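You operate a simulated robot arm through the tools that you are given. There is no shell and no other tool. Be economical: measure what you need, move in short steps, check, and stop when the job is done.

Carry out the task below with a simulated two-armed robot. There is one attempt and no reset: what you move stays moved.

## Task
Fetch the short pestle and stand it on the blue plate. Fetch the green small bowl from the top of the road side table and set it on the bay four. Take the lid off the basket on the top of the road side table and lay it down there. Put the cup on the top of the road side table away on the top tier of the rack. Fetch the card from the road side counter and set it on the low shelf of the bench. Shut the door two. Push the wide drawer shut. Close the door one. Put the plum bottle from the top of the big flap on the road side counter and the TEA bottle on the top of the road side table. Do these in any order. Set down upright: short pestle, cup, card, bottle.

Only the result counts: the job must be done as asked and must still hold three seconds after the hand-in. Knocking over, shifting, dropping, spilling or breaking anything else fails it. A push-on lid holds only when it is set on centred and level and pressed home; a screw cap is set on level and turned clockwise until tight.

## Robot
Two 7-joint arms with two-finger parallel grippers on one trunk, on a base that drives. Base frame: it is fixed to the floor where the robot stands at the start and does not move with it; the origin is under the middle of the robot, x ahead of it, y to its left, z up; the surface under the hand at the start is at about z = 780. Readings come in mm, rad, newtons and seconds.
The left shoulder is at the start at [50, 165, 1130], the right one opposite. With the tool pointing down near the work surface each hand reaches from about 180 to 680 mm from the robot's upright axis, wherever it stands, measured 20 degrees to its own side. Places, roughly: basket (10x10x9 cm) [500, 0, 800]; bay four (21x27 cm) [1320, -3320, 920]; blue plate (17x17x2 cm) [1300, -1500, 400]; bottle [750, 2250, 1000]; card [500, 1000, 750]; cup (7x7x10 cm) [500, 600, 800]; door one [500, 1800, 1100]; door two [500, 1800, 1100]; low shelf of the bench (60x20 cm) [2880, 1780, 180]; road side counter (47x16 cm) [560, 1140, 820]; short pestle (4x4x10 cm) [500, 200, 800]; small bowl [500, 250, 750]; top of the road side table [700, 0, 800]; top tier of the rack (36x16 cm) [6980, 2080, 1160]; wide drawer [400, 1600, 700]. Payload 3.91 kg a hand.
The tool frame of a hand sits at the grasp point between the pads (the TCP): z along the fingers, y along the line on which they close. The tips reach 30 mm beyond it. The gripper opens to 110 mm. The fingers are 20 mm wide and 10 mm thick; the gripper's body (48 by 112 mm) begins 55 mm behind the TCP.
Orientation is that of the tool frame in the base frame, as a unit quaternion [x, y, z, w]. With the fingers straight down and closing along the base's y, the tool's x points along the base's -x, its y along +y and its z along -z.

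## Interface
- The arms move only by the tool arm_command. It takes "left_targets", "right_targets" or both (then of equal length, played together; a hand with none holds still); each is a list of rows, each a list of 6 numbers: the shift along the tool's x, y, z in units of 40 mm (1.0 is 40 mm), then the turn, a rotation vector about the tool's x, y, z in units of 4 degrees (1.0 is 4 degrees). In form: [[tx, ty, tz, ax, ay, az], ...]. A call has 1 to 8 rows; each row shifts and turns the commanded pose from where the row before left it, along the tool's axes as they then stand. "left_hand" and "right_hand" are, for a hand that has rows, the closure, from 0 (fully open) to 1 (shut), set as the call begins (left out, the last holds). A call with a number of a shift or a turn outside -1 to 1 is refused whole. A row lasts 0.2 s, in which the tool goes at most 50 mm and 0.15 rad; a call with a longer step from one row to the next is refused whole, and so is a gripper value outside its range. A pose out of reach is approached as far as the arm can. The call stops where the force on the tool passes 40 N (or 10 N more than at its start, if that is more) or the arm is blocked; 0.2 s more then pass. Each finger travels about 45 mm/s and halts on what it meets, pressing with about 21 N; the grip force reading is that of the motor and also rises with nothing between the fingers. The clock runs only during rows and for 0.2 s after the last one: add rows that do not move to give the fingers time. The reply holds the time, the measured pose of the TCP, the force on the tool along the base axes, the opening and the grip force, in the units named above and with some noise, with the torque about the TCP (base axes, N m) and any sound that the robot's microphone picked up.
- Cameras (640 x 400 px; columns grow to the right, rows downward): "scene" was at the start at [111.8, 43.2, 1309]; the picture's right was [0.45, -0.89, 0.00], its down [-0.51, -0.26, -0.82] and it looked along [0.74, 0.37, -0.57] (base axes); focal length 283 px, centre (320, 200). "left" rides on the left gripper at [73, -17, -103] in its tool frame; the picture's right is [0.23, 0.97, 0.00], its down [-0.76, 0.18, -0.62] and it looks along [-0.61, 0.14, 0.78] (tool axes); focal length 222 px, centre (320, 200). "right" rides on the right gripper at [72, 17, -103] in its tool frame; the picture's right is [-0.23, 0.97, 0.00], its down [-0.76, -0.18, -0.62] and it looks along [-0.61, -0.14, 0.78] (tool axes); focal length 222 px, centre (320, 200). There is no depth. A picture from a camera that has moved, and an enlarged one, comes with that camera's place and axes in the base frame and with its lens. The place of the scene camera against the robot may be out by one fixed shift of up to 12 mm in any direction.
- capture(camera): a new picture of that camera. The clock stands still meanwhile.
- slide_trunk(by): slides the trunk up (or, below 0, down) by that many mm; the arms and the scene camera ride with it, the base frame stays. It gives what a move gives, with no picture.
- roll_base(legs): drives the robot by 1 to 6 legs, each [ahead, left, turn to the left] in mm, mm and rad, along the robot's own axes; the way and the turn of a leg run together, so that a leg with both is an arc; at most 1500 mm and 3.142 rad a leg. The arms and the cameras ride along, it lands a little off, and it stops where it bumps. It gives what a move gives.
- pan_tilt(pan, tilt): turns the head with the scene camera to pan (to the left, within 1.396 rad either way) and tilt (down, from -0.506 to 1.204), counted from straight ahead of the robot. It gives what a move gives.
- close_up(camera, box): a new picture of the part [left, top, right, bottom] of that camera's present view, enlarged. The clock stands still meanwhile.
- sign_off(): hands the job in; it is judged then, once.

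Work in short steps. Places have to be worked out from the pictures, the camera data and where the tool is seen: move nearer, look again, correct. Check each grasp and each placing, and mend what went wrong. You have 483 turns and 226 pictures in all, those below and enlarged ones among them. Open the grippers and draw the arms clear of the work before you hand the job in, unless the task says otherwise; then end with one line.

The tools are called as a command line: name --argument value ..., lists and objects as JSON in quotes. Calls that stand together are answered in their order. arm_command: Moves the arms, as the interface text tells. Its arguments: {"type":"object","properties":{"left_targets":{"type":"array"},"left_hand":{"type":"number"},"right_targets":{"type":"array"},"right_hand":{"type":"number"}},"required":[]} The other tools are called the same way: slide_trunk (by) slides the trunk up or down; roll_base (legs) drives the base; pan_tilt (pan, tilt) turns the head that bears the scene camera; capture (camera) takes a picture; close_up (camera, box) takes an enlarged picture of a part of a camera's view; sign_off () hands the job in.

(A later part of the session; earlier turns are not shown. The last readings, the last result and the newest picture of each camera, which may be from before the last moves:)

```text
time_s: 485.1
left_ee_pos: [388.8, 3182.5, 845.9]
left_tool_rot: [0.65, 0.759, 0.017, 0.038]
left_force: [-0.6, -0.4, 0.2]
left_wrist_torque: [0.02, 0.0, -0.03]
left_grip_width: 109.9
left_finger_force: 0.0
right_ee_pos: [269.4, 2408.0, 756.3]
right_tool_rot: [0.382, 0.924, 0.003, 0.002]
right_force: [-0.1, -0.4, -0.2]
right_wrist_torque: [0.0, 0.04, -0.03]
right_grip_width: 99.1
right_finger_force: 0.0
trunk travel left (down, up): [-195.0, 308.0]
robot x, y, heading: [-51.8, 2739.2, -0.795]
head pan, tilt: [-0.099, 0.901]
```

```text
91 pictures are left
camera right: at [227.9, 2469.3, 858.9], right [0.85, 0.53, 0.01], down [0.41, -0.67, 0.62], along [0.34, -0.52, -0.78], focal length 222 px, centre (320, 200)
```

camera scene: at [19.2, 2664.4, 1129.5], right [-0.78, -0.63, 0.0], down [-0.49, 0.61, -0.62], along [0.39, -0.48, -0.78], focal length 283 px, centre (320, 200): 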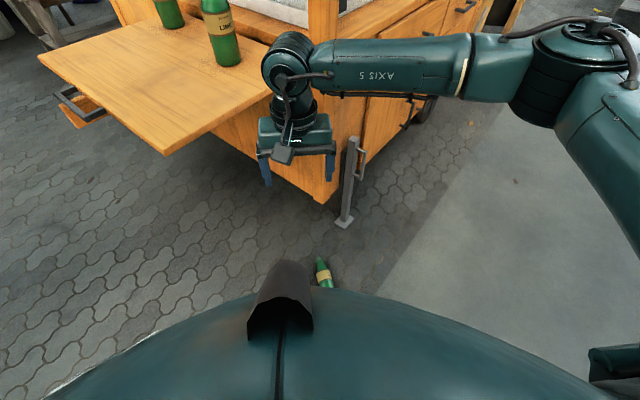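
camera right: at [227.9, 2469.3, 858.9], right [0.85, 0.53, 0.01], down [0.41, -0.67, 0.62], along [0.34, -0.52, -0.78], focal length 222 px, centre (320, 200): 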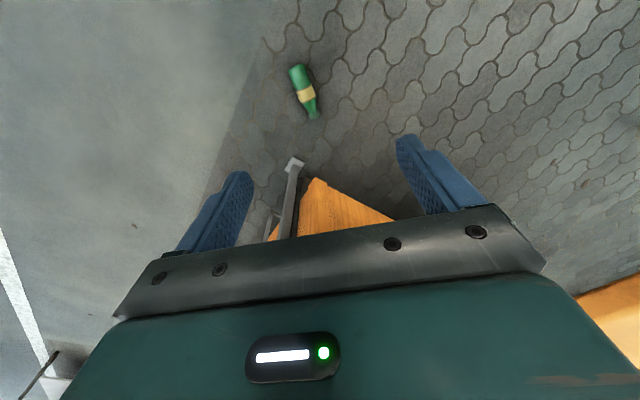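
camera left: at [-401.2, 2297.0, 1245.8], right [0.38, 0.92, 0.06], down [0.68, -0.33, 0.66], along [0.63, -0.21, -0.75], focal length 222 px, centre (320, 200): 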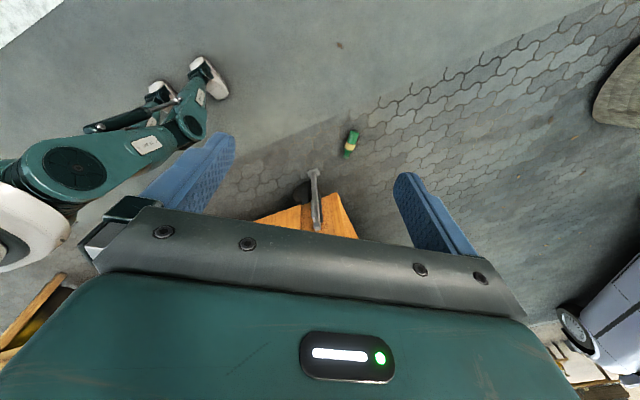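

Bottle: base (234, 2342), cap (363, 2236). Drive 95 ahead, lower the trunk fully, then bring the hand down.

roll_base --legs '[[95, 0, 0]]'

slide_trunk --by -190

arm_command --right_targets '[[0.3, -0.85, 0.2, 0, 0, -0.8], [0.3, -0.8, 0.2, 0, 0, -0.75], [0, 0, 1, 0, 0, 0], [0, 0, 1, 0, 0, 0], [0, 0, 1, 0, 0, 0], [0, 0, 1, 0, 0, 0], [0, 0, 1, 0, 0, 0], [0, 0, 1, 0, 0, 0]]'

capture --camera "right"

```text
time_s: 486.2
left_ee_pos: [456.8, 3112.0, 846.1]
left_tool_rot: [0.65, 0.759, 0.017, 0.036]
left_force: [0.6, 0.1, -0.2]
left_wrist_torque: [0.01, -0.02, 0.01]
left_grip_width: 109.9
left_finger_force: 0.1
right_ee_pos: [334.6, 2338.2, 755.5]
right_tool_rot: [0.382, 0.924, 0.003, 0.003]
right_force: [0.2, -0.2, 0.0]
right_wrist_torque: [-0.01, 0.02, 0.0]
right_grip_width: 98.9
right_finger_force: 0.1
trunk travel left (down, up): [-195.0, 308.0]
robot x, y, heading: [13.1, 2672.0, -0.797]
head pan, tilt: [-0.099, 0.901]
```

```text
time_s: 488.3
left_ee_pos: [456.6, 3113.9, 655.3]
left_tool_rot: [0.65, 0.759, 0.016, 0.037]
left_force: [-0.2, -0.6, -0.4]
left_wrist_torque: [-0.02, -0.02, -0.01]
left_grip_width: 110.1
left_finger_force: 0.1
right_ee_pos: [335.6, 2338.5, 565.4]
right_tool_rot: [0.381, 0.924, 0.003, 0.002]
right_force: [-0.7, 0.3, -0.5]
right_wrist_torque: [-0.02, -0.01, 0.0]
right_grip_width: 98.9
right_finger_force: 0.0
trunk travel left (down, up): [-5.0, 498.0]
robot x, y, heading: [16.2, 2671.7, -0.794]
head pan, tilt: [-0.099, 0.901]
```

```text
time_s: 490.1
left_ee_pos: [456.5, 3113.1, 655.3]
left_tool_rot: [0.65, 0.759, 0.017, 0.037]
left_force: [-0.2, -0.4, -0.8]
left_wrist_torque: [-0.02, 0.03, 0.0]
left_grip_width: 110.1
left_finger_force: 0.0
right_ee_pos: [275.5, 2309.3, 307.9]
right_tool_rot: [0.331, 0.944, 0.003, 0.003]
right_force: [0.5, -0.2, 0.1]
right_wrist_torque: [0.02, -0.04, -0.01]
right_grip_width: 99.1
right_finger_force: 0.1
trunk travel left (down, up): [-5.0, 498.0]
robot x, y, heading: [15.7, 2670.6, -0.793]
head pan, tilt: [-0.099, 0.901]
```

```text
90 pictures are left
camera right: at [226.7, 2366.4, 410.3], right [0.79, 0.62, 0.01], down [0.48, -0.62, 0.62], along [0.39, -0.49, -0.78], focal length 222 px, centre (320, 200)
```

right: 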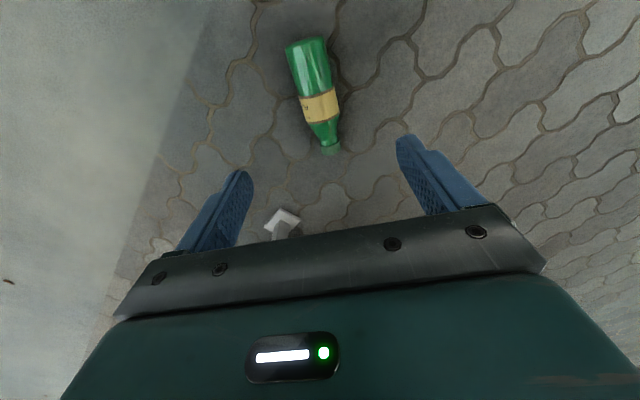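

Aligned within a degree. Descend to the bottle.

arm_command --right_targets '[[0, -0.19, 1, 0, 0, 0], [0, 0, 1, 0, 0, 0], [0, 0, 1, 0, 0, 0], [0, 0, 1, 0, 0, 0], [0, 0, 1, 0, 0, 0]]'

capture --camera "right"

```text
time_s: 491.5
left_ee_pos: [457.3, 3111.5, 653.3]
left_tool_rot: [0.65, 0.759, 0.017, 0.035]
left_force: [-0.2, -0.6, -0.3]
left_wrist_torque: [0.05, 0.01, -0.02]
left_grip_width: 109.9
left_finger_force: 0.0
right_ee_pos: [281.3, 2226.6, 178.0]
right_tool_rot: [0.349, 0.936, -0.038, 0.043]
right_force: [0.5, -0.5, -0.4]
right_wrist_torque: [-0.02, 0.0, 0.03]
right_grip_width: 99.0
right_finger_force: 0.1
right hand out of reach, approached as far as the arm can: row 4, 5
trunk travel left (down, up): [-5.0, 498.0]
robot x, y, heading: [13.3, 2671.3, -0.796]
head pan, tilt: [-0.099, 0.901]
stopped in row 5 (right hand): the arm was blocked; the commanded pose is now the measured one
```

```text
89 pictures are left
camera right: at [231.3, 2296.4, 271.0], right [0.81, 0.59, -0.02], down [0.42, -0.57, 0.71], along [0.41, -0.58, -0.71], focal length 222 px, centre (320, 200)
```

right: 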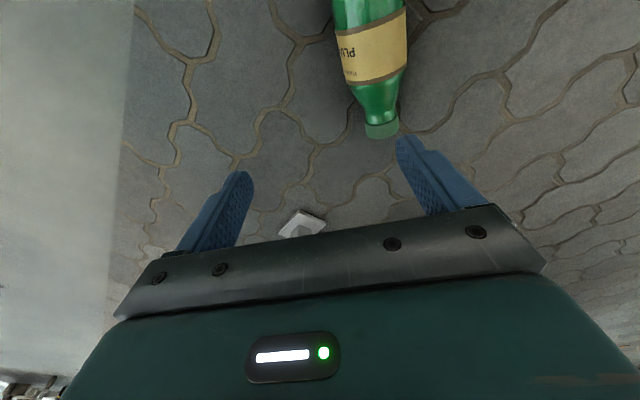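

Out of reach at that distance; I straighten and raise the hand, and drive closer so the bottle is nearly under the shoulder.

arm_command --right_targets '[[0, 0, -1, -0.31, 0.76, -0.28], [0, 0, -1, -0.31, 0.76, -0.28], [0, 0, -0.5, 0, 0, 0]]'

roll_base --legs '[[0, 75, 0], [143, 0, 0]]'

capture --camera "right"

```text
time_s: 492.3
left_ee_pos: [457.5, 3112.7, 655.6]
left_tool_rot: [0.649, 0.76, 0.017, 0.037]
left_force: [-0.2, 0.4, 0.8]
left_wrist_torque: [-0.01, 0.02, 0.0]
left_grip_width: 110.2
left_finger_force: 0.0
right_ee_pos: [277.3, 2239.8, 281.6]
right_tool_rot: [0.328, 0.945, 0.003, -0.001]
right_force: [0.6, -0.1, 0.4]
right_wrist_torque: [-0.02, -0.02, 0.02]
right_grip_width: 98.8
right_finger_force: 0.0
trunk travel left (down, up): [-5.0, 498.0]
robot x, y, heading: [11.2, 2672.6, -0.797]
head pan, tilt: [-0.099, 0.901]
```

```text
time_s: 494.5
left_ee_pos: [591.4, 3080.4, 655.5]
left_tool_rot: [0.65, 0.759, 0.015, 0.038]
left_force: [-1.1, 0.3, 0.3]
left_wrist_torque: [-0.01, -0.01, 0.09]
left_grip_width: 109.8
left_finger_force: 0.0
right_ee_pos: [411.0, 2208.1, 281.3]
right_tool_rot: [0.329, 0.944, 0.002, -0.001]
right_force: [0.1, 0.4, -1.0]
right_wrist_torque: [0.01, 0.05, 0.0]
right_grip_width: 98.9
right_finger_force: 0.2
trunk travel left (down, up): [-5.0, 498.0]
robot x, y, heading: [148.8, 2641.0, -0.795]
head pan, tilt: [-0.099, 0.901]
stopped in leg 2: the robot was blocked; the commanded pose is now the measured one
```

```text
88 pictures are left
camera right: at [364.0, 2265.2, 383.1], right [0.78, 0.62, 0.0], down [0.49, -0.62, 0.62], along [0.39, -0.48, -0.79], focal length 222 px, centre (320, 200)
```

right: 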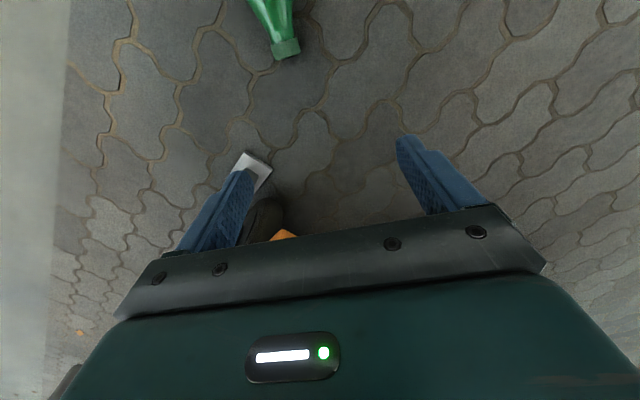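

The floor is only reachable almost directly beside the body. The left arm (side reach) suits: robot at about (28, 2086), heading −0.66, with the bottle on its left. First raise the right hand and reposition.

arm_command --right_targets '[[0.2, 0, -0.95, 0, 0, 0], [0.2, 0, -0.95, 0, 0, 0], [0.2, 0, -0.95, 0, 0, 0], [0.2, 0, -0.95, 0, 0, 0], [0.2, 0, -0.95, 0, 0, 0], [0.2, 0, -0.95, 0, 0, 0], [0.2, 0, -0.95, 0, 0, 0], [0.2, 0, -0.95, 0, 0, 0]]'

roll_base --legs '[[-300, 0, 0], [0, 0, 0.135], [0, -553, 0], [400, 0, 0]]'

capture --camera "left"

```text
time_s: 496.3
left_ee_pos: [591.7, 3082.3, 655.0]
left_tool_rot: [0.651, 0.758, 0.016, 0.037]
left_force: [0.2, 0.0, 0.2]
left_wrist_torque: [-0.02, -0.01, 0.01]
left_grip_width: 109.7
left_finger_force: 0.0
right_ee_pos: [363.0, 2247.4, 583.8]
right_tool_rot: [0.328, 0.945, 0.003, -0.002]
right_force: [-0.6, -0.1, -0.1]
right_wrist_torque: [0.0, 0.02, -0.02]
right_grip_width: 98.9
right_finger_force: 0.0
trunk travel left (down, up): [-5.0, 498.0]
robot x, y, heading: [149.0, 2639.1, -0.792]
head pan, tilt: [-0.099, 0.901]
```

```text
time_s: 506.0
left_ee_pos: [288.9, 2674.2, 655.7]
left_tool_rot: [0.601, 0.798, 0.018, 0.037]
left_force: [0.2, 0.1, -0.1]
left_wrist_torque: [-0.01, 0.04, 0.0]
left_grip_width: 110.1
left_finger_force: 0.1
right_ee_pos: [167.2, 1816.8, 583.9]
right_tool_rot: [0.269, 0.963, 0.003, -0.002]
right_force: [0.8, 0.1, 0.6]
right_wrist_torque: [-0.02, 0.01, -0.02]
right_grip_width: 98.8
right_finger_force: 0.0
trunk travel left (down, up): [-5.0, 498.0]
robot x, y, heading: [-96.2, 2182.9, -0.672]
head pan, tilt: [-0.099, 0.901]
```

```text
87 pictures are left
camera left: at [243.9, 2742.0, 755.6], right [0.87, 0.49, 0.06], down [0.33, -0.67, 0.66], along [0.37, -0.56, -0.75], focal length 222 px, centre (320, 200)
```

left: 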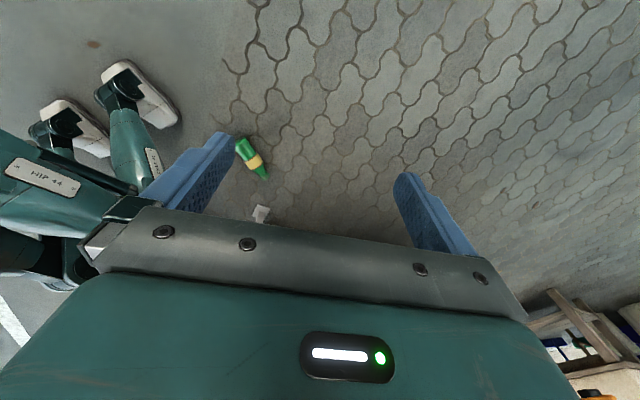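

The robot stands on legs; the bottle is at about base (228, 2312), cap (347, 2201). I align the base and yaw the left hand.

roll_base --legs '[[0, 15, -0.078], [141, 0, 0]]'

arm_command --left_targets '[[0, 0, 0, 0, 0, -1], [0, 0, 0, 0, 0, -1], [0, 0, 0, 0, 0, -1], [0, 0, 0, 0, 0, -1], [0, 0, 0, 0, 0, -1], [0, 0, 0, 0, 0, -1], [0, 0, 0, 0, 0, -1], [0, 0, 0, 0, 0, -1]]'

arm_command --left_targets '[[-0.2, -0.4, 0.85, 0, 0, -0.85], [-0.2, -0.5, 0.8, 0, 0, 0], [-0.2, -0.5, 0.8, 0, 0, 0], [-0.2, -0.5, 0.8, 0, 0, 0], [-0.2, -0.5, 0.8, 0, 0, 0], [-0.2, -0.5, 0.8, 0, 0, 0], [-0.2, -0.5, 0.8, 0, 0, 0], [-0.2, -0.5, 0.8, 0, 0, 0]]'

capture --camera "left"

```text
time_s: 507.2
left_ee_pos: [341.7, 2650.2, 655.4]
left_tool_rot: [0.631, 0.775, 0.016, 0.037]
left_force: [-0.2, 0.4, -0.5]
left_wrist_torque: [0.01, 0.03, 0.0]
left_grip_width: 110.0
left_finger_force: 0.0
right_ee_pos: [153.8, 1805.6, 583.5]
right_tool_rot: [0.306, 0.952, 0.002, -0.002]
right_force: [0.2, 0.4, -0.4]
right_wrist_torque: [0.01, 0.0, -0.01]
right_grip_width: 99.0
right_finger_force: 0.1
trunk travel left (down, up): [-5.0, 498.0]
robot x, y, heading: [-79.7, 2188.6, -0.753]
head pan, tilt: [-0.099, 0.901]
stopped in leg 2: the robot was blocked; the commanded pose is now the measured one
```

```text
time_s: 509.0
left_ee_pos: [341.7, 2649.6, 655.4]
left_tool_rot: [0.394, 0.918, 0.005, 0.041]
left_force: [-0.4, 1.2, 0.1]
left_wrist_torque: [-0.01, 0.03, 0.0]
left_grip_width: 110.2
left_finger_force: 0.1
right_ee_pos: [154.3, 1806.4, 584.3]
right_tool_rot: [0.307, 0.952, 0.003, -0.002]
right_force: [-0.7, -0.3, 0.5]
right_wrist_torque: [0.02, 0.0, -0.01]
right_grip_width: 99.3
right_finger_force: 0.0
trunk travel left (down, up): [-5.0, 498.0]
robot x, y, heading: [-77.3, 2186.2, -0.753]
head pan, tilt: [-0.099, 0.901]
```

```text
time_s: 510.8
left_ee_pos: [295.8, 2488.5, 413.4]
left_tool_rot: [0.354, 0.932, 0.009, 0.07]
left_force: [-0.2, -0.6, -0.1]
left_wrist_torque: [-0.01, 0.02, -0.02]
left_grip_width: 109.8
left_finger_force: 0.0
right_ee_pos: [141.9, 1809.0, 594.1]
right_tool_rot: [0.302, 0.953, 0.006, 0.017]
right_force: [0.3, 0.0, 0.2]
right_wrist_torque: [0.01, -0.01, -0.01]
right_grip_width: 99.0
right_finger_force: 0.0
trunk travel left (down, up): [-5.0, 498.0]
robot x, y, heading: [-80.8, 2186.5, -0.739]
head pan, tilt: [-0.099, 0.901]
```

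```text
86 pictures are left
camera left: at [217.0, 2528.9, 506.1], right [0.48, 0.88, 0.03], down [0.59, -0.35, 0.72], along [0.65, -0.32, -0.69], focal length 222 px, centre (320, 200)
```

left: 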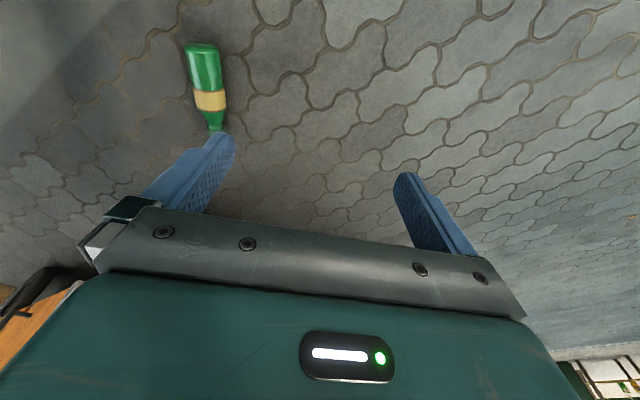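

The base's collision circle (~300 mm) is what touches the bottle. I shift right 38 and ahead 140 so that the bottle lies directly beside the left shoulder, then descend.

roll_base --legs '[[0, -42, 0], [140, 0, 0]]'

arm_command --left_targets '[[0, -0.5, 0.5, 0, 0.6, 0], [0, -0.5, 0.5, 0, 0.6, 0], [0, -0.5, 0.8, 0, 0.7, 0], [0, -0.5, 0.8, 0, 0, 0], [0, -0.4, 0.9, 0, 0, 0]]'

capture --camera "left"

```text
time_s: 512.4
left_ee_pos: [270.7, 2444.6, 402.3]
left_tool_rot: [0.349, 0.936, 0.008, 0.039]
left_force: [0.0, 0.0, 1.2]
left_wrist_torque: [-0.01, 0.0, 0.03]
left_grip_width: 110.0
left_finger_force: 0.0
right_ee_pos: [139.3, 1756.0, 586.4]
right_tool_rot: [0.299, 0.954, 0.005, 0.003]
right_force: [0.0, -0.4, 0.1]
right_wrist_torque: [-0.01, -0.01, -0.03]
right_grip_width: 99.0
right_finger_force: 0.1
trunk travel left (down, up): [-5.0, 498.0]
robot x, y, heading: [-95.3, 2137.3, -0.731]
head pan, tilt: [-0.099, 0.901]
stopped in leg 2: the robot was blocked; the commanded pose is now the measured one
```

```text
time_s: 513.6
left_ee_pos: [225.7, 2373.1, 255.2]
left_tool_rot: [0.344, 0.938, 0.03, -0.016]
left_force: [-0.4, -0.3, 0.4]
left_wrist_torque: [-0.02, -0.04, 0.0]
left_grip_width: 110.1
left_finger_force: 0.1
right_ee_pos: [144.8, 1755.0, 582.6]
right_tool_rot: [0.3, 0.954, 0.002, -0.005]
right_force: [-0.5, -0.1, 0.0]
right_wrist_torque: [0.01, -0.02, 0.0]
right_grip_width: 99.0
right_finger_force: 0.1
trunk travel left (down, up): [-5.0, 498.0]
robot x, y, heading: [-95.4, 2135.3, -0.739]
head pan, tilt: [-0.099, 0.901]
```

```text
85 pictures are left
camera left: at [160.1, 2401.1, 361.6], right [0.46, 0.89, 0.06], down [0.7, -0.4, 0.59], along [0.55, -0.23, -0.8], focal length 222 px, centre (320, 200)
```

left: 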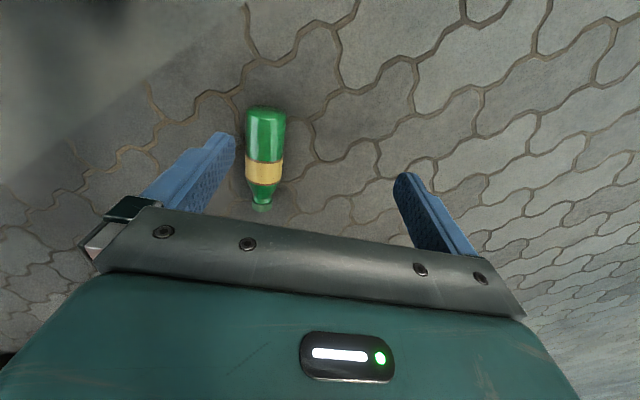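

I test whether the left hand can descend to the bottle from here.

arm_command --left_targets '[[-0.5, -0.3, 0.6, 0, 0, 0], [-0.5, -0.3, 0.7, 0, 0, 0], [-0.5, -0.3, 0.7, 0, 0, 0], [-0.5, -0.3, 0.7, 0, 0, 0], [0, 0, 0.8, 0, 0, 0]]'

capture --camera "left"

```text
time_s: 514.2
left_ee_pos: [327.4, 2286.2, 230.6]
left_tool_rot: [0.331, 0.941, 0.01, 0.077]
left_force: [0.1, 0.4, 0.8]
left_wrist_torque: [0.03, 0.01, 0.01]
left_grip_width: 109.8
left_finger_force: 0.0
right_ee_pos: [143.3, 1754.6, 581.9]
right_tool_rot: [0.3, 0.954, 0.003, -0.003]
right_force: [0.6, 0.7, 0.5]
right_wrist_torque: [-0.06, 0.03, 0.02]
right_grip_width: 99.1
right_finger_force: 0.0
trunk travel left (down, up): [-5.0, 498.0]
robot x, y, heading: [-96.2, 2136.3, -0.736]
head pan, tilt: [-0.099, 0.901]
stopped in row 2 (left hand): the arm was blocked; the commanded pose is now the measured one
```

```text
84 pictures are left
camera left: at [244.4, 2322.8, 323.1], right [0.43, 0.9, 0.04], down [0.6, -0.32, 0.73], along [0.67, -0.29, -0.68], focal length 222 px, centre (320, 200)
```

left: 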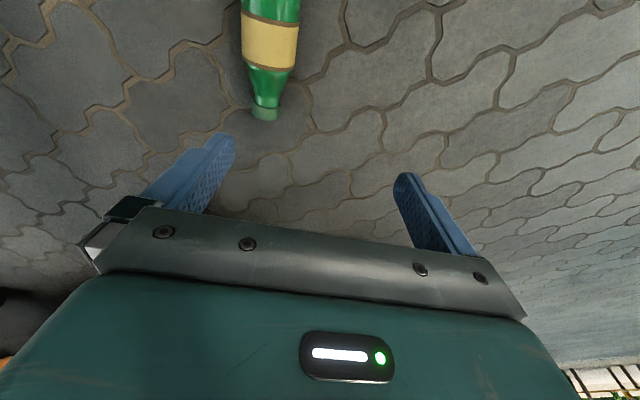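

The left arm's posture blocks it. I'll use the right arm with the robot turned around. First raise the left hand, move away, turn half a circle.

arm_command --left_targets '[[0.1, 0.4, -0.9, 0, 0, 0], [0.1, 0.4, -0.9, 0, 0, 0], [0.1, 0.4, -0.9, 0, 0, 0], [0.1, 0.4, -0.9, 0, 0, 0], [0.1, 0.4, -0.9, 0, 0, 0], [0.1, 0.4, -0.9, 0, 0, 0], [0.1, 0.4, -0.9, 0, 0, 0], [0.1, 0.4, -0.9, 0, 0, 0]]'

roll_base --legs '[[0, -450, 0], [0, 0, 3.14]]'

pan_tilt --pan -0.9 --tilt 0.9

capture --camera "scene"

```text
time_s: 515.0
left_ee_pos: [391.2, 2285.9, 371.1]
left_tool_rot: [0.318, 0.933, -0.023, 0.165]
left_force: [0.2, -1.7, 0.5]
left_wrist_torque: [0.01, -0.01, -0.01]
left_grip_width: 110.0
left_finger_force: 0.0
right_ee_pos: [143.4, 1755.1, 585.0]
right_tool_rot: [0.299, 0.954, 0.003, -0.001]
right_force: [0.0, 0.0, -0.4]
right_wrist_torque: [0.01, 0.02, 0.01]
right_grip_width: 99.1
right_finger_force: 0.2
trunk travel left (down, up): [-5.0, 498.0]
robot x, y, heading: [-93.3, 2134.4, -0.737]
head pan, tilt: [-0.099, 0.901]
stopped in row 4 (left hand): the arm was blocked; the commanded pose is now the measured one
```

```text
time_s: 526.6
left_ee_pos: [-889.4, 1697.8, 368.7]
left_tool_rot: [0.92, -0.355, -0.164, -0.029]
left_force: [0.3, -0.6, -0.4]
left_wrist_torque: [0.01, 0.02, -0.03]
left_grip_width: 109.9
left_finger_force: 0.0
right_ee_pos: [-599.5, 2205.8, 582.6]
right_tool_rot: [0.941, -0.337, 0.001, 0.004]
right_force: [-0.2, -0.3, 0.3]
right_wrist_torque: [0.0, -0.01, 0.0]
right_grip_width: 98.9
right_finger_force: 0.2
trunk travel left (down, up): [-5.0, 498.0]
robot x, y, heading: [-394.8, 1809.7, 2.331]
head pan, tilt: [-0.099, 0.901]
```

```text
time_s: 527.8
left_ee_pos: [-890.7, 1697.8, 369.5]
left_tool_rot: [0.92, -0.356, -0.163, -0.029]
left_force: [-0.7, 0.2, -0.1]
left_wrist_torque: [0.02, -0.02, -0.01]
left_grip_width: 109.9
left_finger_force: 0.1
right_ee_pos: [-601.2, 2205.6, 582.4]
right_tool_rot: [0.941, -0.337, 0.001, 0.004]
right_force: [0.1, 0.7, 0.0]
right_wrist_torque: [0.0, 0.02, 0.0]
right_grip_width: 99.0
right_finger_force: 0.1
trunk travel left (down, up): [-5.0, 498.0]
robot x, y, heading: [-387.7, 1808.8, 2.327]
head pan, tilt: [-0.901, 0.901]
```

```text
83 pictures are left
camera scene: at [-398.9, 1907.7, 939.4], right [0.99, -0.14, 0.0], down [-0.11, -0.78, -0.62], along [0.09, 0.61, -0.78], focal length 283 px, centre (320, 200)
```

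scene: 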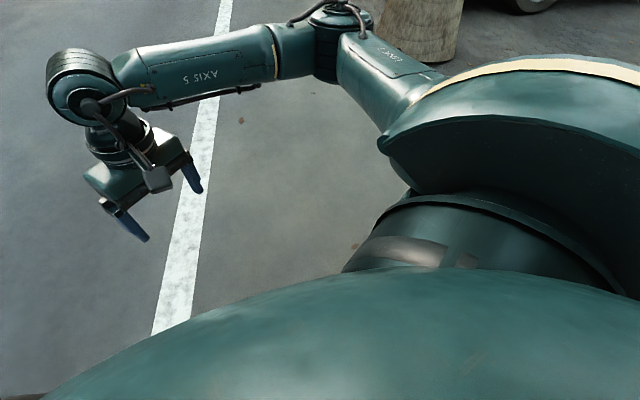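

Now approach so the bottle lies on my right side.

roll_base --legs '[[0, 0, 0.15], [0, -416, 0], [-195, 0, 0]]'

arm_command --right_targets '[[0.6, -0.8, 0, 0, 0, 0.6], [0.6, -0.8, 0, 0, 0, 0.6], [0.6, -0.8, 0, 0, 0, 0.6], [0.6, -0.8, 0.2, 0, 0, 0], [0.7, -0.7, 0.3, 0, 0, 0], [0.7, -0.7, 0.4, 0, 0, 0], [0.7, -0.5, 0.6, 0, 0, 0], [0.7, -0.3, 0.8, 0, 0, 0]]'

capture --camera "right"

```text
time_s: 533.8
left_ee_pos: [-458.9, 1833.2, 367.7]
left_tool_rot: [0.944, -0.286, -0.166, -0.017]
left_force: [0.1, 0.8, 0.7]
left_wrist_torque: [-0.01, 0.0, -0.03]
left_grip_width: 109.9
left_finger_force: 0.1
right_ee_pos: [-247.3, 2378.5, 581.9]
right_tool_rot: [0.964, -0.266, 0.002, 0.004]
right_force: [0.6, -0.1, 0.9]
right_wrist_torque: [-0.03, 0.0, 0.02]
right_grip_width: 99.1
right_finger_force: 0.0
trunk travel left (down, up): [-5.0, 498.0]
robot x, y, heading: [18.2, 2014.6, 2.478]
head pan, tilt: [-0.901, 0.901]
```

```text
time_s: 535.6
left_ee_pos: [-458.8, 1833.4, 369.1]
left_tool_rot: [0.944, -0.286, -0.166, -0.018]
left_force: [-0.2, -0.3, -1.1]
left_wrist_torque: [0.0, 0.02, -0.02]
left_grip_width: 109.9
left_finger_force: 0.0
right_ee_pos: [45.3, 2429.5, 490.4]
right_tool_rot: [0.945, -0.326, 0.001, 0.003]
right_force: [0.3, 0.5, -1.1]
right_wrist_torque: [0.0, 0.02, 0.05]
right_grip_width: 98.9
right_finger_force: 0.1
trunk travel left (down, up): [-5.0, 498.0]
robot x, y, heading: [17.8, 2014.4, 2.475]
head pan, tilt: [-0.901, 0.901]
```

```text
82 pictures are left
camera right: at [90.2, 2371.3, 593.5], right [-0.78, -0.63, 0.0], down [-0.49, 0.61, 0.62], along [-0.39, 0.48, -0.79], focal length 222 px, centre (320, 200)
```

right: 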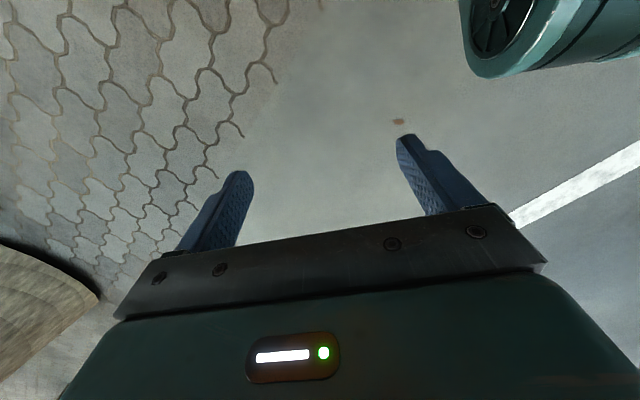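

roll_base --legs '[[-25, 0, 0]]'

arm_command --right_targets '[[0.73, -0.04, 0.65, 0, 0, 0], [0.73, -0.04, 0.65, 0, 0, 0], [0.73, -0.04, 0.65, 0, 0, 0], [0.73, -0.04, 0.65, 0, 0, 0], [0.73, -0.04, 0.65, 0, 0, 0], [0.73, -0.04, 0.65, 0, 0, 0], [0.73, -0.04, 0.65, 0, 0, 0], [0.7, -0.04, 0.65, 0, 0, 0]]'

capture --camera "right"

```text
time_s: 536.4
left_ee_pos: [-438.0, 1816.8, 369.6]
left_tool_rot: [0.944, -0.286, -0.165, -0.018]
left_force: [-0.2, -0.2, 0.3]
left_wrist_torque: [0.0, 0.0, 0.01]
left_grip_width: 109.8
left_finger_force: 0.1
right_ee_pos: [65.7, 2413.0, 491.2]
right_tool_rot: [0.945, -0.327, 0.003, 0.002]
right_force: [-0.3, -0.3, 0.7]
right_wrist_torque: [0.01, 0.0, 0.04]
right_grip_width: 99.0
right_finger_force: 0.1
trunk travel left (down, up): [-5.0, 498.0]
robot x, y, heading: [36.3, 1999.5, 2.472]
head pan, tilt: [-0.901, 0.901]
```

```text
time_s: 538.2
left_ee_pos: [-437.9, 1816.9, 369.1]
left_tool_rot: [0.943, -0.286, -0.167, -0.018]
left_force: [0.0, 0.3, -0.6]
left_wrist_torque: [0.02, -0.01, 0.0]
left_grip_width: 110.1
left_finger_force: 0.0
right_ee_pos: [222.1, 2341.3, 344.8]
right_tool_rot: [0.945, -0.326, 0.003, 0.004]
right_force: [-0.4, 0.0, -0.1]
right_wrist_torque: [-0.02, -0.02, -0.01]
right_grip_width: 99.0
right_finger_force: 0.0
right hand out of reach, approached as far as the arm can: row 5, 6, 7, 8
trunk travel left (down, up): [-5.0, 498.0]
robot x, y, heading: [38.9, 1999.0, 2.478]
head pan, tilt: [-0.901, 0.901]
```

```text
81 pictures are left
camera right: at [267.3, 2284.0, 447.7], right [-0.78, -0.63, 0.0], down [-0.49, 0.62, 0.62], along [-0.39, 0.48, -0.79], focal length 222 px, centre (320, 200)
```

right: 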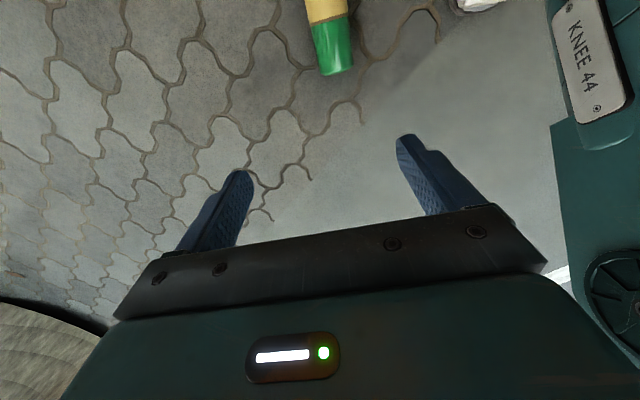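

Continue: shift over the grip point while descending.

arm_command --right_targets '[[0.2, 0.1, 0.9, 0, 0, 0], [0.3, 0.15, 0.9, 0, 0, 0], [0.3, 0.15, 0.9, 0, 0, 0], [0.3, 0.15, 0.9, 0, 0, 0], [0.3, 0.15, 0.9, 0, 0, 0]]'

capture --camera "right"

```text
time_s: 539.4
left_ee_pos: [-438.0, 1817.7, 370.1]
left_tool_rot: [0.943, -0.286, -0.166, -0.018]
left_force: [0.7, -1.1, 0.4]
left_wrist_torque: [0.03, 0.02, 0.01]
left_grip_width: 110.1
left_finger_force: 0.1
right_ee_pos: [195.0, 2346.6, 255.0]
right_tool_rot: [0.968, -0.252, -0.01, 0.015]
right_force: [8.0, -6.7, -1.9]
right_wrist_torque: [0.47, 0.64, -0.06]
right_grip_width: 99.0
right_finger_force: 0.1
right hand out of reach, approached as far as the arm can: row 1, 2, 3, 4
trunk travel left (down, up): [-5.0, 498.0]
robot x, y, heading: [35.7, 1996.3, 2.474]
head pan, tilt: [-0.901, 0.901]
```

```text
80 pictures are left
camera right: at [250.8, 2298.2, 356.0], right [-0.67, -0.74, 0.04], down [-0.56, 0.54, 0.63], along [-0.48, 0.4, -0.78], focal length 222 px, centre (320, 200)
```

right: 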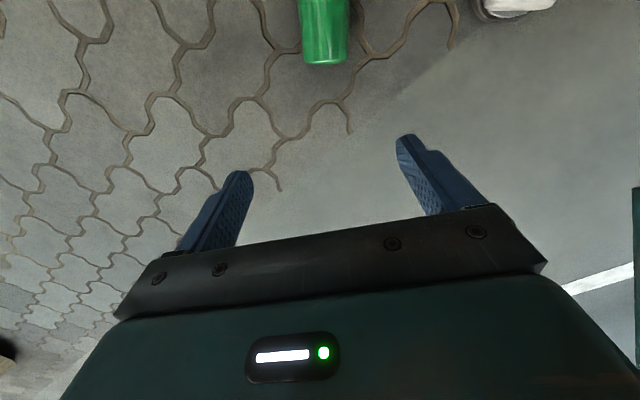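

pan_tilt --pan -1.3 --tilt 0.8

capture --camera "scene"

```text
time_s: 540.3
left_ee_pos: [-437.7, 1817.2, 369.7]
left_tool_rot: [0.944, -0.286, -0.165, -0.018]
left_force: [0.4, 0.3, 0.2]
left_wrist_torque: [0.03, 0.04, -0.02]
left_grip_width: 109.8
left_finger_force: 0.0
right_ee_pos: [188.6, 2350.9, 254.6]
right_tool_rot: [0.968, -0.252, -0.017, 0.013]
right_force: [-0.1, -0.2, 0.1]
right_wrist_torque: [-0.02, -0.02, 0.02]
right_grip_width: 99.0
right_finger_force: 0.0
trunk travel left (down, up): [-5.0, 498.0]
robot x, y, heading: [39.5, 2001.2, 2.472]
head pan, tilt: [-1.3, 0.799]
```

```text
79 pictures are left
camera scene: at [48.7, 2095.4, 947.4], right [0.92, -0.38, 0.0], down [-0.28, -0.66, -0.7], along [0.27, 0.64, -0.72], focal length 283 px, centre (320, 200)
```

scene: 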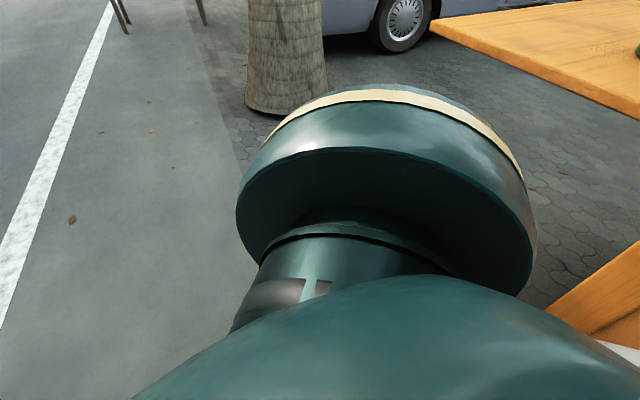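

The arm hangs beside the body but hits a joint limit. I try tilting the hand outward while descending.

arm_command --right_targets '[[0, 0, 0.3, 0.9, 0, 0], [0, 0, 0.3, 0.9, 0, 0], [0, 0, 0.6, 0.9, 0, 0], [0, 0, 0.9, 0.9, 0, 0], [0, 0, 0.9, 0.9, 0, 0], [0, 0, 0.9, 0, 0, 0]]'

```text
time_s: 541.7
left_ee_pos: [-437.5, 1817.5, 369.3]
left_tool_rot: [0.944, -0.287, -0.165, -0.017]
left_force: [-0.1, 0.5, -0.6]
left_wrist_torque: [-0.02, -0.05, 0.02]
left_grip_width: 110.0
left_finger_force: 0.2
right_ee_pos: [176.7, 2345.5, 190.1]
right_tool_rot: [0.969, -0.242, -0.016, -0.039]
right_force: [-0.2, -0.1, 0.7]
right_wrist_torque: [0.01, -0.04, 0.05]
right_grip_width: 99.2
right_finger_force: 0.1
right hand out of reach, approached as far as the arm can: row 2, 3, 4, 5
trunk travel left (down, up): [-5.0, 498.0]
robot x, y, heading: [37.3, 2002.7, 2.474]
head pan, tilt: [-1.3, 0.799]
```

Progress (z=190). Keep descending while shifting back over the bottle.

arm_command --right_targets '[[0.3, 0, 0.8, 0, 0, 0], [0.5, 0, 0.5, 0, 0, 0], [0.6, 0, 0.2, 0, 0, 0], [0.6, 0, 0, 0, 0, 0]]'

capture --camera "right"

```text
time_s: 542.7
left_ee_pos: [-437.0, 1818.2, 369.5]
left_tool_rot: [0.943, -0.286, -0.167, -0.017]
left_force: [0.1, 0.1, 0.2]
left_wrist_torque: [0.02, -0.01, -0.02]
left_grip_width: 110.0
left_finger_force: 0.0
right_ee_pos: [246.1, 2313.8, 127.0]
right_tool_rot: [0.969, -0.242, -0.016, -0.036]
right_force: [1.0, -0.1, 0.7]
right_wrist_torque: [0.0, -0.01, -0.02]
right_grip_width: 98.8
right_finger_force: 0.0
trunk travel left (down, up): [-5.0, 498.0]
robot x, y, heading: [36.8, 1998.2, 2.477]
head pan, tilt: [-1.3, 0.799]
```

```text
78 pictures are left
camera right: at [302.8, 2256.8, 224.4], right [-0.66, -0.75, -0.05], down [-0.58, 0.46, 0.67], along [-0.48, 0.47, -0.74], focal length 222 px, centre (320, 200)
```

right: 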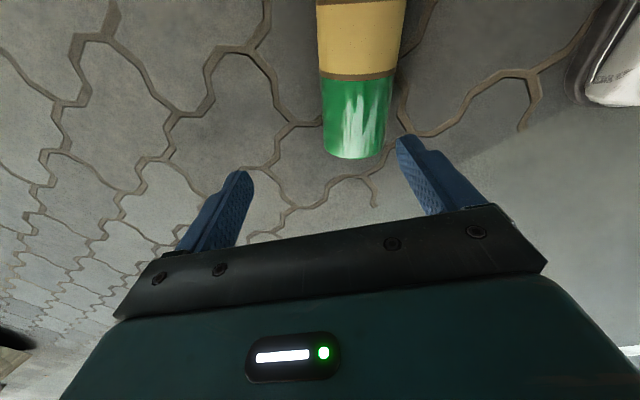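

Now reachable. Align yaw and center over the body, lowering a bit.

arm_command --right_targets '[[0.2, 0.23, 0.2, 0, 0, 1], [0.2, 0.23, 0.2, 0, 0, 1], [0.2, 0.24, 0.2, 0, 0, 0.9], [0, 0, 0, 0, 0, 0]]'

capture --camera "right"

```text
time_s: 543.7
left_ee_pos: [-438.4, 1817.7, 368.6]
left_tool_rot: [0.944, -0.286, -0.165, -0.018]
left_force: [-0.6, -0.3, 0.8]
left_wrist_torque: [0.0, -0.05, 0.02]
left_grip_width: 110.0
left_finger_force: 0.1
right_ee_pos: [261.3, 2284.1, 99.9]
right_tool_rot: [0.94, -0.339, -0.021, -0.034]
right_force: [2.6, 6.1, 3.1]
right_wrist_torque: [-0.49, 0.26, -0.06]
right_grip_width: 95.9
right_finger_force: 0.0
right hand out of reach, approached as far as the arm can: row 1, 3
trunk travel left (down, up): [-5.0, 498.0]
robot x, y, heading: [35.4, 1996.4, 2.473]
head pan, tilt: [-1.3, 0.799]
```

```text
77 pictures are left
camera right: at [305.1, 2215.3, 197.1], right [-0.8, -0.6, -0.04], down [-0.46, 0.57, 0.68], along [-0.39, 0.56, -0.74], focal length 222 px, centre (320, 200)
```

right: 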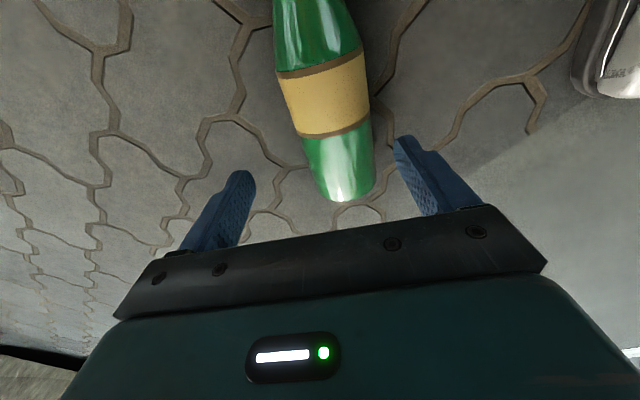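

Aligned with the bottle. Descend the last 50 mm.

arm_command --right_targets '[[0, 0.1, 0.4, 0, 0, 0], [0, 0.1, 0.4, 0, 0, 0], [0, 0, 0.4, 0, 0, 0]]'

capture --camera "right"

```text
time_s: 544.5
left_ee_pos: [-437.0, 1817.6, 369.1]
left_tool_rot: [0.943, -0.287, -0.167, -0.019]
left_force: [-0.4, 0.6, -0.2]
left_wrist_torque: [-0.03, 0.02, 0.01]
left_grip_width: 110.0
left_finger_force: 0.0
right_ee_pos: [255.5, 2284.0, 51.8]
right_tool_rot: [0.94, -0.338, -0.019, -0.039]
right_force: [13.4, 13.9, 12.3]
right_wrist_torque: [-1.54, 1.23, 0.27]
right_grip_width: 89.3
right_finger_force: 0.1
trunk travel left (down, up): [-5.0, 498.0]
robot x, y, heading: [37.0, 1999.0, 2.477]
head pan, tilt: [-1.3, 0.799]
```

```text
76 pictures are left
camera right: at [300.4, 2214.3, 148.6], right [-0.8, -0.6, -0.05], down [-0.47, 0.57, 0.68], along [-0.38, 0.56, -0.73], focal length 222 px, centre (320, 200)
```

right: 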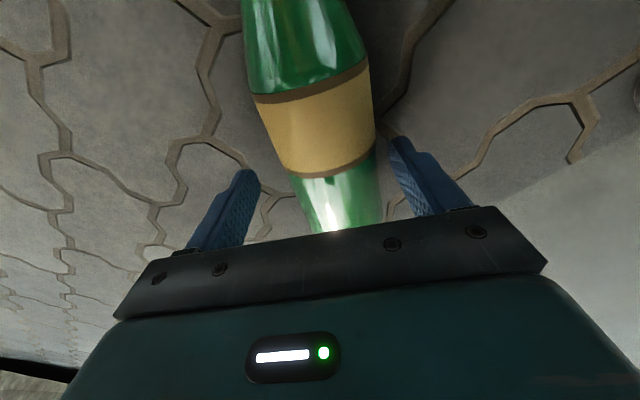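

The bottle is between the fingers at z≈52. Close the gripper.

arm_command --right_targets '[[0, 0, 0, 0, 0, 0], [0, 0, 0, 0, 0, 0], [0, 0, 0, 0, 0, 0], [0, 0, 0, 0, 0, 0], [0, 0, 0, 0, 0, 0]]' --right_hand 1.0

capture --camera "right"

```text
time_s: 545.7
left_ee_pos: [-438.2, 1817.6, 368.3]
left_tool_rot: [0.943, -0.286, -0.166, -0.018]
left_force: [-0.1, 0.0, -0.5]
left_wrist_torque: [0.01, -0.02, -0.03]
left_grip_width: 109.8
left_finger_force: 0.1
right_ee_pos: [255.8, 2282.7, 50.5]
right_tool_rot: [0.94, -0.338, -0.019, -0.037]
right_force: [16.1, 10.7, 1.9]
right_wrist_torque: [-0.95, 1.39, 0.31]
right_grip_width: 57.4
right_finger_force: 20.6
trunk travel left (down, up): [-5.0, 498.0]
robot x, y, heading: [38.5, 1997.4, 2.473]
head pan, tilt: [-1.3, 0.799]
```

```text
75 pictures are left
camera right: at [299.6, 2213.4, 148.2], right [-0.8, -0.6, -0.04], down [-0.47, 0.57, 0.68], along [-0.39, 0.56, -0.73], focal length 222 px, centre (320, 200)
```

right: 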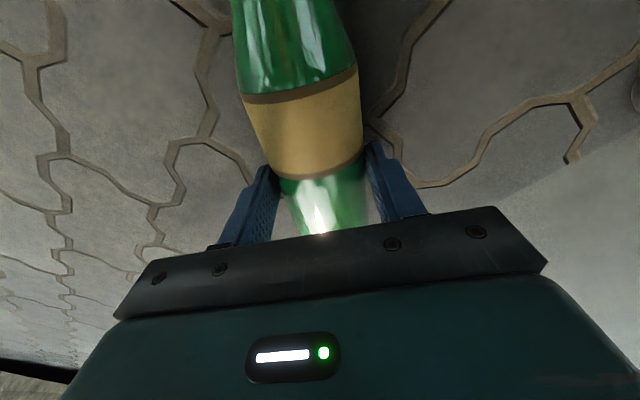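

Gripped at the body. Lift with the trunk.

slide_trunk --by 300

capture --camera "right"

```text
time_s: 548.7
left_ee_pos: [-436.9, 1817.8, 671.0]
left_tool_rot: [0.943, -0.287, -0.166, -0.017]
left_force: [0.1, -0.2, 0.1]
left_wrist_torque: [0.01, 0.01, 0.0]
left_grip_width: 110.0
left_finger_force: 0.0
right_ee_pos: [254.9, 2281.0, 351.9]
right_tool_rot: [0.94, -0.339, -0.02, -0.037]
right_force: [12.7, 12.3, 0.2]
right_wrist_torque: [-1.36, 1.29, 0.32]
right_grip_width: 56.7
right_finger_force: 21.2
trunk travel left (down, up): [-305.0, 198.0]
robot x, y, heading: [38.6, 2001.7, 2.472]
head pan, tilt: [-1.3, 0.799]
```

```text
74 pictures are left
camera right: at [299.0, 2213.3, 448.2], right [-0.8, -0.6, -0.04], down [-0.47, 0.57, 0.68], along [-0.39, 0.56, -0.73], focal length 222 px, centre (320, 200)
```

right: 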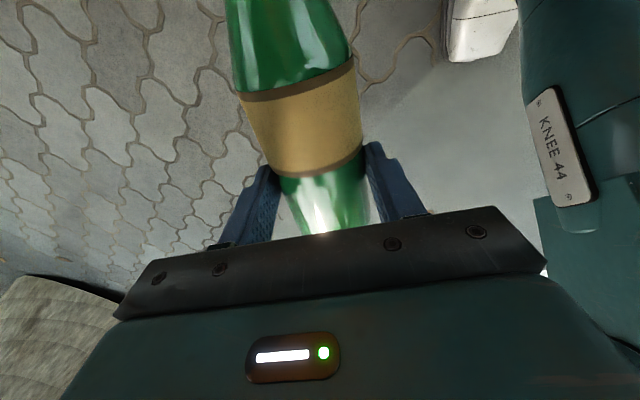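

Bottle lifted. Raise the trunk more, step away from the cart, and bring the hand to the front for reorienting.

slide_trunk --by 190

arm_command --right_targets '[[-0.85, 0.2, -0.4, 0, 0, 0], [-0.85, 0.2, -0.4, 0, 0, 0], [-0.85, 0.3, -0.4, 0, 0, 0], [-0.85, 0.4, -0.4, 0, 0, 0], [-0.85, 0.4, -0.4, 0, 0, 0], [-0.85, 0.4, -0.4, 0, 0, 0], [-0.85, 0.4, -0.4, 0, 0, 0], [-0.85, 0.4, -0.4, 0, 0, 0]]'

roll_base --legs '[[300, 0, 0]]'

arm_command --right_targets '[[-0.85, 0.4, -0.4, 0, 0, 0], [-0.85, 0.3, -0.4, 0, 0, 0], [0, 0, 0, 0, 0, 1], [0, 0, 0, 0, 0, 1], [0, 0, 0, 0, 0, 1], [0, 0, 0, 0, 0, 1], [0, 0, 0, 0, 0, 1], [0, 0, 0, 0, 0, 1]]'

```text
time_s: 550.7
left_ee_pos: [-438.4, 1817.3, 858.9]
left_tool_rot: [0.943, -0.287, -0.166, -0.018]
left_force: [0.5, -0.8, 0.3]
left_wrist_torque: [0.03, -0.01, 0.01]
left_grip_width: 109.8
left_finger_force: 0.1
right_ee_pos: [253.9, 2280.1, 541.4]
right_tool_rot: [0.94, -0.339, -0.02, -0.037]
right_force: [0.5, -0.5, -4.1]
right_wrist_torque: [0.02, 0.09, -0.01]
right_grip_width: 57.0
right_finger_force: 21.0
trunk travel left (down, up): [-495.0, 8.0]
robot x, y, heading: [35.3, 2003.5, 2.477]
head pan, tilt: [-1.3, 0.799]
```

```text
time_s: 552.7
left_ee_pos: [-441.5, 1819.5, 858.5]
left_tool_rot: [0.944, -0.286, -0.164, -0.015]
left_force: [0.0, 0.0, -0.6]
left_wrist_torque: [-0.04, 0.0, -0.02]
left_grip_width: 110.0
left_finger_force: 0.0
right_ee_pos: [182.3, 2322.3, 598.0]
right_tool_rot: [0.937, -0.347, -0.044, -0.029]
right_force: [-0.1, -0.9, -4.2]
right_wrist_torque: [0.07, 0.08, 0.02]
right_grip_width: 56.9
right_finger_force: 20.9
right hand out of reach, approached as far as the arm can: row 1, 2, 3, 4, 5, 6, 7, 8
trunk travel left (down, up): [-495.0, 8.0]
robot x, y, heading: [33.2, 1995.7, 2.472]
head pan, tilt: [-1.3, 0.799]
stopped in row 8 (right hand): the arm was blocked; the commanded pose is now the measured one
```

```text
time_s: 554.8
left_ee_pos: [-677.7, 2006.0, 859.0]
left_tool_rot: [0.943, -0.288, -0.165, -0.018]
left_force: [0.5, 0.5, 0.1]
left_wrist_torque: [0.02, -0.05, -0.01]
left_grip_width: 110.4
left_finger_force: 0.2
right_ee_pos: [-41.0, 2504.7, 600.4]
right_tool_rot: [0.937, -0.346, -0.036, -0.034]
right_force: [-0.3, -0.4, -3.4]
right_wrist_torque: [0.07, 0.02, -0.01]
right_grip_width: 56.7
right_finger_force: 20.8
trunk travel left (down, up): [-495.0, 8.0]
robot x, y, heading: [-204.4, 2188.6, 2.478]
head pan, tilt: [-1.3, 0.799]
```

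```text
time_s: 556.6
left_ee_pos: [-677.7, 2005.7, 859.4]
left_tool_rot: [0.943, -0.287, -0.167, -0.018]
left_force: [0.3, 1.1, 0.2]
left_wrist_torque: [-0.02, 0.04, 0.03]
left_grip_width: 109.8
left_finger_force: 0.1
right_ee_pos: [-51.5, 2509.8, 612.0]
right_tool_rot: [0.844, -0.534, -0.042, -0.025]
right_force: [-0.5, -0.1, -4.1]
right_wrist_torque: [0.06, 0.02, 0.05]
right_grip_width: 57.1
right_finger_force: 20.9
right hand out of reach, approached as far as the arm can: row 1, 2
trunk travel left (down, up): [-495.0, 8.0]
robot x, y, heading: [-202.9, 2186.8, 2.472]
head pan, tilt: [-1.3, 0.799]
```

The hand must first rise relative to the shoulder. Move it straight up and outward.

arm_command --right_targets '[[0, -0.2, -0.9, 0, 0, 0], [0, -0.3, -0.9, 0, 0, 0], [0, -0.3, -0.9, 0, 0, 0], [0, -0.3, -0.9, 0, 0, 0], [0, -0.2, -0.9, 0, 0, 0], [0, -0.2, -0.9, 0, 0, 0], [0, -0.2, -0.9, 0, 0, 0], [0, -0.2, -0.9, 0, 0, 0]]'

capture --camera "right"

```text
time_s: 558.4
left_ee_pos: [-678.9, 2006.2, 859.6]
left_tool_rot: [0.943, -0.287, -0.164, -0.018]
left_force: [-0.3, 0.2, 0.3]
left_wrist_torque: [0.0, -0.01, -0.02]
left_grip_width: 110.2
left_finger_force: 0.1
right_ee_pos: [-8.0, 2539.9, 883.8]
right_tool_rot: [0.844, -0.534, -0.041, -0.027]
right_force: [0.1, 1.0, -3.4]
right_wrist_torque: [0.08, 0.04, 0.02]
right_grip_width: 56.7
right_finger_force: 20.6
right hand out of reach, approached as far as the arm can: row 4, 6, 7, 8
trunk travel left (down, up): [-495.0, 8.0]
robot x, y, heading: [-201.8, 2184.3, 2.474]
head pan, tilt: [-1.3, 0.799]
```

```text
73 pictures are left
camera right: at [10.5, 2457.9, 978.5], right [-0.98, -0.21, 0.02], down [-0.14, 0.71, 0.69], along [-0.16, 0.67, -0.72], focal length 222 px, centre (320, 200)
```

right: 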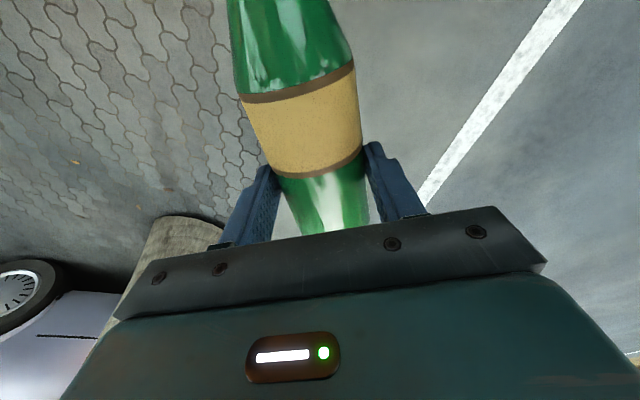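

Bottle well held. Now bring the hand forward.

arm_command --right_targets '[[-0.8, 0.4, 0, 0, 0, 0], [-0.8, 0.5, 0, 0, 0, 0], [-0.7, 0.8, 0, 0, 0, 0], [-0.65, 0.9, 0, 0, 0, 0], [-0.65, 0.9, 0, 0, 0, 0], [-0.65, 0.9, 0, 0, 0, 0], [-0.65, 0.9, 0, 0, 0, 0], [-0.65, 0.9, 0, 0, 0, 0]]'

arm_command --right_targets '[[0, 0, 0, 0, 0, 1], [0, 0, 0, 0, 0, 1], [0, 0, 0, 0, 0, 1], [0, 0, 0, 0, 0, 1], [0, 0, 0, 0, 0, 1], [0, 0, 0, 0, 0, 1], [0, 0, 0, 0, 0, 1], [0, 0, 0, 0, 0, 1]]'

arm_command --right_targets '[[0, 0, 0, 0, 0, 1], [0, 0, 0, 0, 0, 1], [0, 0, 0, 0, 0, 1], [0, 0, 0, 0, 0, 1], [0, 0, 0, 0, 0, 1], [0, 0, 0, 0, 0, 1], [0, 0, 0, 0, 0, 1], [0, 0, 0, 0, 0, 1]]'

arm_command --right_targets '[[0, 0, 0, 0, 0, 1], [0, 0, 0, 0, 0, 1], [0, 0, 0, 0, 0, 1], [0, 0, 0, 0, 0, 1], [0, 0, 0, 0, 0, 1], [0, 0, 0, 0, 0, 1], [0, 0, 0, 0, 0, 1], [0, 0, 0, 0, 0, 1]]'

```text
time_s: 560.2
left_ee_pos: [-679.1, 2005.9, 860.0]
left_tool_rot: [0.943, -0.287, -0.165, -0.017]
left_force: [-1.2, 0.3, 0.0]
left_wrist_torque: [-0.01, 0.01, 0.0]
left_grip_width: 110.0
left_finger_force: 0.1
right_ee_pos: [-328.0, 2634.0, 906.3]
right_tool_rot: [0.845, -0.533, -0.041, -0.026]
right_force: [-0.6, -0.4, -3.4]
right_wrist_torque: [0.04, 0.01, -0.01]
right_grip_width: 56.6
right_finger_force: 21.0
trunk travel left (down, up): [-495.0, 8.0]
robot x, y, heading: [-205.2, 2185.6, 2.475]
head pan, tilt: [-1.3, 0.799]
```

```text
time_s: 562.0
left_ee_pos: [-677.9, 2007.0, 859.5]
left_tool_rot: [0.943, -0.287, -0.166, -0.018]
left_force: [-0.2, -0.2, -0.1]
left_wrist_torque: [-0.02, -0.01, -0.04]
left_grip_width: 109.9
left_finger_force: 0.0
right_ee_pos: [-327.4, 2635.7, 904.4]
right_tool_rot: [-0.664, 0.746, 0.048, 0.012]
right_force: [0.2, 0.0, -3.1]
right_wrist_torque: [0.1, -0.02, -0.02]
right_grip_width: 57.0
right_finger_force: 21.1
trunk travel left (down, up): [-495.0, 8.0]
robot x, y, heading: [-202.7, 2187.9, 2.475]
head pan, tilt: [-1.3, 0.799]
```

```text
time_s: 563.8
left_ee_pos: [-678.4, 2005.9, 858.9]
left_tool_rot: [0.943, -0.288, -0.166, -0.018]
left_force: [-0.3, 1.0, -0.4]
left_wrist_torque: [-0.02, 0.01, 0.01]
left_grip_width: 110.1
left_finger_force: 0.1
right_ee_pos: [-327.7, 2633.5, 904.4]
right_tool_rot: [-0.433, 0.9, 0.048, -0.001]
right_force: [0.4, 0.3, -3.8]
right_wrist_torque: [0.07, -0.05, -0.03]
right_grip_width: 56.5
right_finger_force: 21.1
trunk travel left (down, up): [-495.0, 8.0]
robot x, y, heading: [-201.9, 2186.8, 2.477]
head pan, tilt: [-1.3, 0.799]
```

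```text
time_s: 565.6
left_ee_pos: [-678.1, 2006.7, 859.7]
left_tool_rot: [0.943, -0.287, -0.164, -0.018]
left_force: [-0.2, 0.3, -0.4]
left_wrist_torque: [0.01, -0.03, 0.03]
left_grip_width: 110.1
left_finger_force: 0.0
right_ee_pos: [-327.2, 2632.4, 904.1]
right_tool_rot: [-0.168, 0.984, 0.047, -0.014]
right_force: [0.5, -0.2, -3.0]
right_wrist_torque: [0.03, -0.07, 0.04]
right_grip_width: 56.8
right_finger_force: 21.0
trunk travel left (down, up): [-495.0, 8.0]
robot x, y, heading: [-200.7, 2188.0, 2.481]
head pan, tilt: [-1.3, 0.799]
```

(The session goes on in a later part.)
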